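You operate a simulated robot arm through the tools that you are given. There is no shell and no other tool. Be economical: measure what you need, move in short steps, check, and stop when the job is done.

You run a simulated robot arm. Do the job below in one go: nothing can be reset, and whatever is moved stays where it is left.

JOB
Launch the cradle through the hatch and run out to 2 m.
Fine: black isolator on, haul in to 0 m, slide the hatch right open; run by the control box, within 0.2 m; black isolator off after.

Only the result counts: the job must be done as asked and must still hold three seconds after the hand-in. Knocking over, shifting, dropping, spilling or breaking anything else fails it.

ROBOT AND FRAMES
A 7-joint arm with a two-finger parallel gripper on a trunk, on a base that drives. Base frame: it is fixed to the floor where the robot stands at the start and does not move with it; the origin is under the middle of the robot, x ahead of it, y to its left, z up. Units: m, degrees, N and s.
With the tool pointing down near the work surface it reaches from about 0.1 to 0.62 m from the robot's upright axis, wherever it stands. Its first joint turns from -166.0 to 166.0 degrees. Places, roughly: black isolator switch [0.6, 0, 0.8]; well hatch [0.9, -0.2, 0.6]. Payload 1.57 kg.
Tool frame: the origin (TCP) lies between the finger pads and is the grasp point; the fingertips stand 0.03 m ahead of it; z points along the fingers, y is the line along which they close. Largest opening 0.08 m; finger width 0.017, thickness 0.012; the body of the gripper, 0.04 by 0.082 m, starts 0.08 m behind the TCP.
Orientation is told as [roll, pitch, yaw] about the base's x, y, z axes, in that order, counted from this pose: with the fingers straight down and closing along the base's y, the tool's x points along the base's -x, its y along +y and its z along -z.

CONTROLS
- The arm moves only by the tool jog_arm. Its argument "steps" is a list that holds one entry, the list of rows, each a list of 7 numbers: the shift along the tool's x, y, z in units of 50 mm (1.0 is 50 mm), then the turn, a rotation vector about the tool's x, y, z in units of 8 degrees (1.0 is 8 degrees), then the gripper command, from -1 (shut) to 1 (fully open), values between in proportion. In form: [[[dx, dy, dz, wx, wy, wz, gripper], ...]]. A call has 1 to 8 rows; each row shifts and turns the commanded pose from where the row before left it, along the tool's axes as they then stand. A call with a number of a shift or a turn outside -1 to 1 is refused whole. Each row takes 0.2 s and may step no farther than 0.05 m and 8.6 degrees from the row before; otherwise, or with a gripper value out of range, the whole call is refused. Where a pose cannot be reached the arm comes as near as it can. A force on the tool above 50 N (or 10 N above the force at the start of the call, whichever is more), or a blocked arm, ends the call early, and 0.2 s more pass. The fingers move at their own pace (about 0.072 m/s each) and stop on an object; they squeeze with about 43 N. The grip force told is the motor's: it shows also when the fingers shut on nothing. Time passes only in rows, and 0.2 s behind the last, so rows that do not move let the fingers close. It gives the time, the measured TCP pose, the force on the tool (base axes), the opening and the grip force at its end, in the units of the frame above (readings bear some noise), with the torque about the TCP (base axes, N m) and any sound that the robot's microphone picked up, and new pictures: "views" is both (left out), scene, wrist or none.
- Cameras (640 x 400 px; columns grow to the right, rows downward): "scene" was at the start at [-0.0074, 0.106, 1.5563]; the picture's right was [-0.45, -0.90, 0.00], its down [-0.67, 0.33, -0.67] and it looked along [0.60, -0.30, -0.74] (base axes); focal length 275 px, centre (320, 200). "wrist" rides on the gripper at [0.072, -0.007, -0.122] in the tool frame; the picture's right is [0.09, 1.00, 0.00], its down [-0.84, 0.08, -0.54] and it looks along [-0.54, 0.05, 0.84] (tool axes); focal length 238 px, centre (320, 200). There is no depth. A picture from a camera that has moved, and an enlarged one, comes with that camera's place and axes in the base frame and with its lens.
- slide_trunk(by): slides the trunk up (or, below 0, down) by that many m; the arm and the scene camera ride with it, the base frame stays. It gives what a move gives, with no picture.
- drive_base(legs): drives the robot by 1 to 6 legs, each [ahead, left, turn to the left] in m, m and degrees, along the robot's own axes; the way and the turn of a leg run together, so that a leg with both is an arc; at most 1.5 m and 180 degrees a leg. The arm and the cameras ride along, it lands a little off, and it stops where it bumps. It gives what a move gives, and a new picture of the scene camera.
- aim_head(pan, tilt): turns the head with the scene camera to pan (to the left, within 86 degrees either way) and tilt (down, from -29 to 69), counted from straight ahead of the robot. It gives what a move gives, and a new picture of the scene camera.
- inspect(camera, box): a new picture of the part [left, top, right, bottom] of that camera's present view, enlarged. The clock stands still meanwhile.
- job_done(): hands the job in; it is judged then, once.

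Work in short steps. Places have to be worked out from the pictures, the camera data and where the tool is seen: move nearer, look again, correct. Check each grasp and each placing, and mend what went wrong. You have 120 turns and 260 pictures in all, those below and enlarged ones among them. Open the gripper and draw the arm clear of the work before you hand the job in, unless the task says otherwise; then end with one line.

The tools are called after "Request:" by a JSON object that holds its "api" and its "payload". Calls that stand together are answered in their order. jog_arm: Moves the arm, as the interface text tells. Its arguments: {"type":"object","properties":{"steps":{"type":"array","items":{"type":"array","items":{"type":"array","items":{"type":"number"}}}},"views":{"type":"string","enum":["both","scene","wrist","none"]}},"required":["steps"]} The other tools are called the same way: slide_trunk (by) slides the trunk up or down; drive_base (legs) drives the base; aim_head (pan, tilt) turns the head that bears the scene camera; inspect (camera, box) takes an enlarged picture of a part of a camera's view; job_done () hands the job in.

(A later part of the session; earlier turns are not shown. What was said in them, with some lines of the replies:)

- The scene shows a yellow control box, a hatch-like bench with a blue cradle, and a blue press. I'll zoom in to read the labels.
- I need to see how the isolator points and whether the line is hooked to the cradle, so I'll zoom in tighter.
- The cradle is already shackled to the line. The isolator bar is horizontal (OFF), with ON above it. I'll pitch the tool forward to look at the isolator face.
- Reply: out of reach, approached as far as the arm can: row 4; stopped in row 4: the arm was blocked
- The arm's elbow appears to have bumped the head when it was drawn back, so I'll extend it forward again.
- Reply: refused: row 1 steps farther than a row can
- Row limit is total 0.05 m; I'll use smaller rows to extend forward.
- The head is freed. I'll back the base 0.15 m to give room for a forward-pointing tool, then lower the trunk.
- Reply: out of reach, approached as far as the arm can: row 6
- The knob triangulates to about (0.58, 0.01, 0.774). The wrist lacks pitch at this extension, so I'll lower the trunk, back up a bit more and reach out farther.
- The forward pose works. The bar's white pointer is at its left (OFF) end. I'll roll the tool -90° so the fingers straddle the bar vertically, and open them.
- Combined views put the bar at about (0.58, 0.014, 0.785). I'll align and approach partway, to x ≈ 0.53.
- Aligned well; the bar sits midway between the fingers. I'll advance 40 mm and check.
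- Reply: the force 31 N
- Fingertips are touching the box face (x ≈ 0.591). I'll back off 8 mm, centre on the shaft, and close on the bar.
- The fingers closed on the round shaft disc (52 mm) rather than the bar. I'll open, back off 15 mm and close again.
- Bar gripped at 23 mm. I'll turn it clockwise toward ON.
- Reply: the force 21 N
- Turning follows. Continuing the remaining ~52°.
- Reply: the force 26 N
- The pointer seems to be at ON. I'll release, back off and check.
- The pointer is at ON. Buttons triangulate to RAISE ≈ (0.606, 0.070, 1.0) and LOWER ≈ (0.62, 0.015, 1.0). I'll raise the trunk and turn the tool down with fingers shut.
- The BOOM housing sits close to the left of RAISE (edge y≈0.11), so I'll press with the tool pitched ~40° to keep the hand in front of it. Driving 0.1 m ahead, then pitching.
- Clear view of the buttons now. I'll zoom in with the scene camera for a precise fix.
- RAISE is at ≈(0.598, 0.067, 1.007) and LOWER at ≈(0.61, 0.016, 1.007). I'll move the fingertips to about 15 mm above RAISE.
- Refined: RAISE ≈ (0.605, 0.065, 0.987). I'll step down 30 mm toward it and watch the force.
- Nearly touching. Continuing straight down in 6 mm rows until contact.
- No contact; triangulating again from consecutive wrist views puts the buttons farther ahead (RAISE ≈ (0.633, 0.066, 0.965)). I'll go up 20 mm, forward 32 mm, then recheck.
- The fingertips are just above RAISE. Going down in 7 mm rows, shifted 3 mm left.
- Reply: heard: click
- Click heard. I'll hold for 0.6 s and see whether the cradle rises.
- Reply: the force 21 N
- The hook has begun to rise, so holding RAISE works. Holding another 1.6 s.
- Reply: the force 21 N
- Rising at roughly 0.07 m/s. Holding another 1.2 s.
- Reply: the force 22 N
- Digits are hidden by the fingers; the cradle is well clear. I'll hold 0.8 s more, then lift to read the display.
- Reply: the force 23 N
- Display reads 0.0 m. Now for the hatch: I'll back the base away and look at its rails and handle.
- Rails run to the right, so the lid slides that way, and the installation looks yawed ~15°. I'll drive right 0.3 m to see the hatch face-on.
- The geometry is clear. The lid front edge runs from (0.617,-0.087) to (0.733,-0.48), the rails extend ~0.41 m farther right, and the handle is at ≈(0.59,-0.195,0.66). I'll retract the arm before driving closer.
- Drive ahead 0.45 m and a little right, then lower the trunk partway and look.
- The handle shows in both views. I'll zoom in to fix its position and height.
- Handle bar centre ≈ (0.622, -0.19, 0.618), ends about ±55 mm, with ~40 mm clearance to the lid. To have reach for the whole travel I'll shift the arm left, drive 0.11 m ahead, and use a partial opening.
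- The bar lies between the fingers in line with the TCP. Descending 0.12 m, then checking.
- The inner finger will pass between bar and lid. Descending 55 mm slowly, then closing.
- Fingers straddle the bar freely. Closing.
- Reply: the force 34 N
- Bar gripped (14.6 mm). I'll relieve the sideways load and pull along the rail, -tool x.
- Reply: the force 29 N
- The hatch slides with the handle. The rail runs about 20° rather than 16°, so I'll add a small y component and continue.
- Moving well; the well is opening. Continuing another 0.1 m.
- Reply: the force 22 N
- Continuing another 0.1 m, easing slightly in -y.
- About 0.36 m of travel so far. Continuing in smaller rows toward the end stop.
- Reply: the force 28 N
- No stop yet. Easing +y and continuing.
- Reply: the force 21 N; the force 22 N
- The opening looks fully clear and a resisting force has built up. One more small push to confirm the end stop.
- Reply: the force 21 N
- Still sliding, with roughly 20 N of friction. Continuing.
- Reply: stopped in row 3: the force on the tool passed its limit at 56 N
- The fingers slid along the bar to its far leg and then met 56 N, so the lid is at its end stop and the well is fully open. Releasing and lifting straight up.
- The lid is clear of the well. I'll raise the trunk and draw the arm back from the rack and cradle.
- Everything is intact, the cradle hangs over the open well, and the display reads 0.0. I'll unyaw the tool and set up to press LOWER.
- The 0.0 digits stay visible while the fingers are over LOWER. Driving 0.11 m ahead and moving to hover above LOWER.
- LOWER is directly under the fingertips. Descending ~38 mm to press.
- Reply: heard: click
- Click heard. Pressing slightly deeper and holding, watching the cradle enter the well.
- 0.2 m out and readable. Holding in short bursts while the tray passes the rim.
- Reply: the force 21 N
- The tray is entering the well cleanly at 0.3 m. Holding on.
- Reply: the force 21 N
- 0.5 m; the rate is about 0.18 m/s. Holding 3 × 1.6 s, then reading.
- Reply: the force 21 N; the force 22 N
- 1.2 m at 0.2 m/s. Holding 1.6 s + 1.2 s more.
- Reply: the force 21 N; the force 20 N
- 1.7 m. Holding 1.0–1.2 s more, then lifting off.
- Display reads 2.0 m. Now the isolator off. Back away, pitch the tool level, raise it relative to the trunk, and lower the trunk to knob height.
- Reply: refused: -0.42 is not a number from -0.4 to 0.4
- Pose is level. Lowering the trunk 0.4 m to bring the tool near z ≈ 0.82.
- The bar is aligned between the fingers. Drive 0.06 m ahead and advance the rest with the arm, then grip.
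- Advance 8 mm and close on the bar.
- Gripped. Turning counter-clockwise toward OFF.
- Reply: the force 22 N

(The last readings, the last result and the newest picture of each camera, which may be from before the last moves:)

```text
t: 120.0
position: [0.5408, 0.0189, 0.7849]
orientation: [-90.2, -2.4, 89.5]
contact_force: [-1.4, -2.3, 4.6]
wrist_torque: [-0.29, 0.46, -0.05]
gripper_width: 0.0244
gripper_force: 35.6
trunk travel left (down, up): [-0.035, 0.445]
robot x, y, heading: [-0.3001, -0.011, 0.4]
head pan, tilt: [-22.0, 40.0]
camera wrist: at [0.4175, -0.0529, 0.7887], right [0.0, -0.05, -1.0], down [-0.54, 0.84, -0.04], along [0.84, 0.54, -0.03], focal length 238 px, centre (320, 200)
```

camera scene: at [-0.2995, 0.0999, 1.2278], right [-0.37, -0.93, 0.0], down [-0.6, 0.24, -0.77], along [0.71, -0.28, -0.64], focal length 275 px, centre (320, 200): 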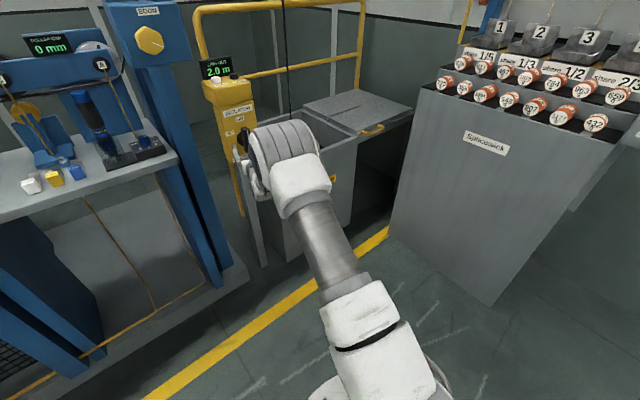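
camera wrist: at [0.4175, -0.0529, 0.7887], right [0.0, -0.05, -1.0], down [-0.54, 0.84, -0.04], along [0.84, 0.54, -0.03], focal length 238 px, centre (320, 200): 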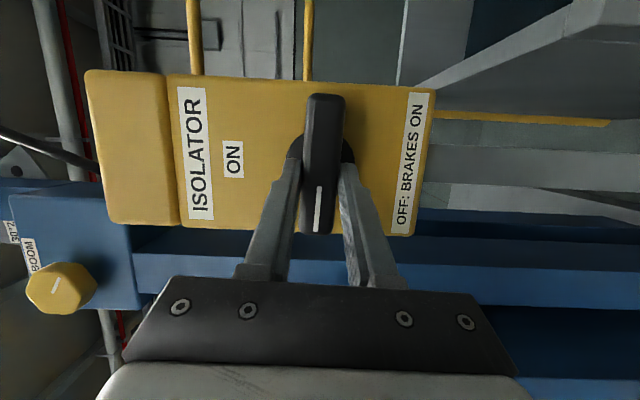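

Nearly horizontal, as at the start. A 3° nudge further, then release and back off.

Request:
{"api": "jog_arm", "payload": {"steps": [[[0, 0, 0, 0, 0, -0.45, -1], [0, 0, 0, 0, 0, 0, -1], [0, 0, 0, 0, 0, 0, 1], [0, 0, 0, 0, 0, 0, 1], [0, 0, 0, 0, 0, 0, 1], [0, 0, -0.6, 0, 0, 0, 1], [0, 0, -0.9, 0, 0, 0, 1], [0, 0, -0.9, 0, 0, 0, 1]]], "views": "both"}}

Request:
{"api": "drive_base", "payload": {"legs": [[-0.15, 0, 0]]}}

Request:
{"api": "inspect", "payload": {"camera": "scene", "box": [180, 20, 420, 200]}}

Request:
{"api": "inspect", "payload": {"camera": "wrist", "box": [180, 20, 480, 220]}}

```text
t: 121.8
position: [0.4203, 0.0165, 0.7847]
orientation: [-90.2, 1.2, 89.4]
contact_force: [-0.2, -0.2, -0.1]
wrist_torque: [-0.02, -0.03, 0.02]
gripper_width: 0.08
gripper_force: 0.0
trunk travel left (down, up): [-0.035, 0.445]
robot x, y, heading: [-0.3028, -0.0116, 0.2]
head pan, tilt: [-22.0, 40.0]
camera scene: at [-0.2993, 0.0999, 1.2278], right [-0.37, -0.93, 0.0], down [-0.6, 0.24, -0.77], along [0.71, -0.28, -0.64], focal length 275 px, centre (320, 200)
camera wrist: at [0.2966, -0.0552, 0.7931], right [0.0, -0.11, -0.99], down [-0.53, 0.84, -0.1], along [0.85, 0.53, -0.06], focal length 238 px, centre (320, 200)
```

scene: 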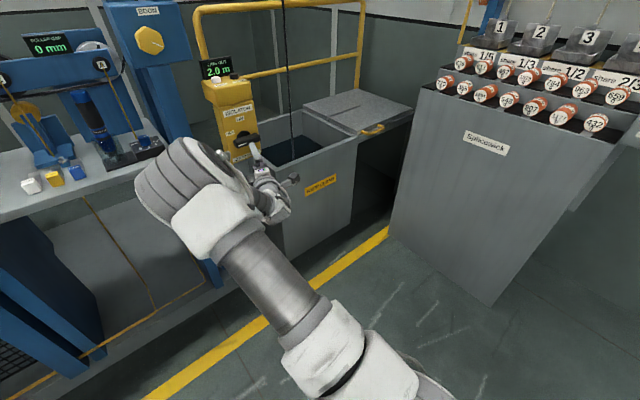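
wrist: 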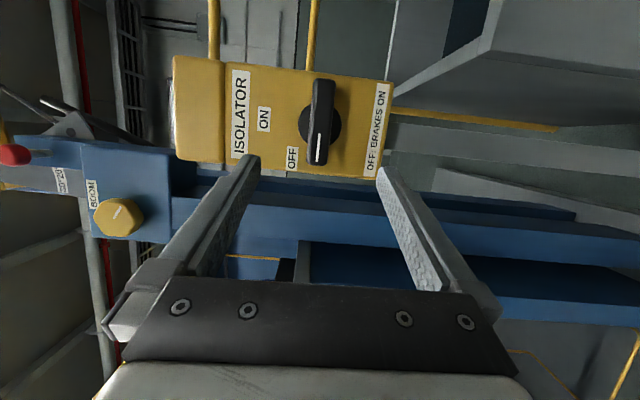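

```text
t: 123.4
position: [0.2719, 0.0148, 0.7856]
orientation: [-90.2, 1.2, 89.5]
contact_force: [0.5, 0.1, 0.6]
wrist_torque: [-0.01, -0.01, 0.04]
gripper_width: 0.0801
gripper_force: 0.1
trunk travel left (down, up): [-0.035, 0.445]
robot x, y, heading: [-0.4445, -0.0096, 0.1]
head pan, tilt: [-22.0, 40.0]
camera scene: at [-0.448, 0.0994, 1.2278], right [-0.37, -0.93, 0.0], down [-0.6, 0.24, -0.77], along [0.71, -0.28, -0.64], focal length 275 px, centre (320, 200)
```

scene: 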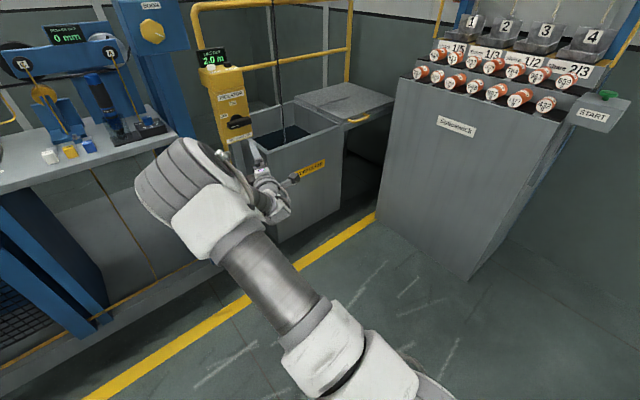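

```text
2.22 times, centred on (300, 110) of scene
camera zoom: at [-0.448, 0.0994, 1.2278], right [-0.37, -0.93, 0.0], down [-0.6, 0.24, -0.77], along [0.71, -0.28, -0.64], focal length 612 px, centre (364, 400)
```

zoom: 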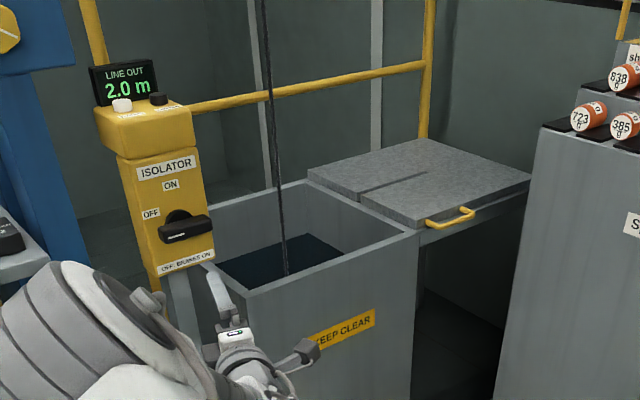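

```text
2.00 times, centred on (330, 120) of wrist
camera zoom: at [0.1484, -0.0566, 0.793], right [0.0, -0.11, -0.99], down [-0.53, 0.84, -0.1], along [0.85, 0.53, -0.06], focal length 477 px, centre (300, 360)
```

zoom: 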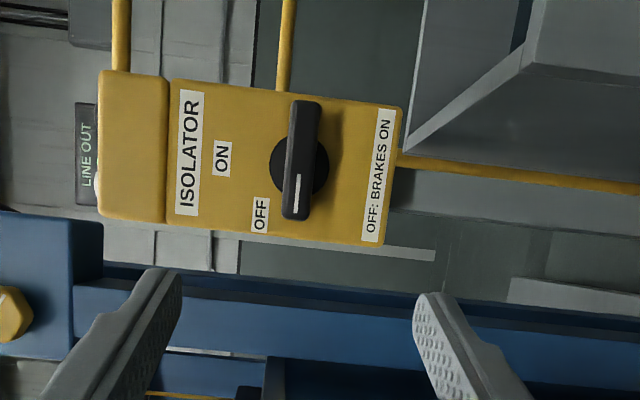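

The display reads 2.0 m, the isolator pointer is at OFF, the hatch is at its end stop clear of the well, and the line hangs down the well. The gripper is open and the arm is clear, so I'm handing in.

Request:
{"api": "job_done", "payload": {}}

```text
The job is handed in.
```

The cradle is launched through the fully open hatch and run out to 2.0 m on the control-box display. The black isolator is back at OFF and the arm is clear of the work.
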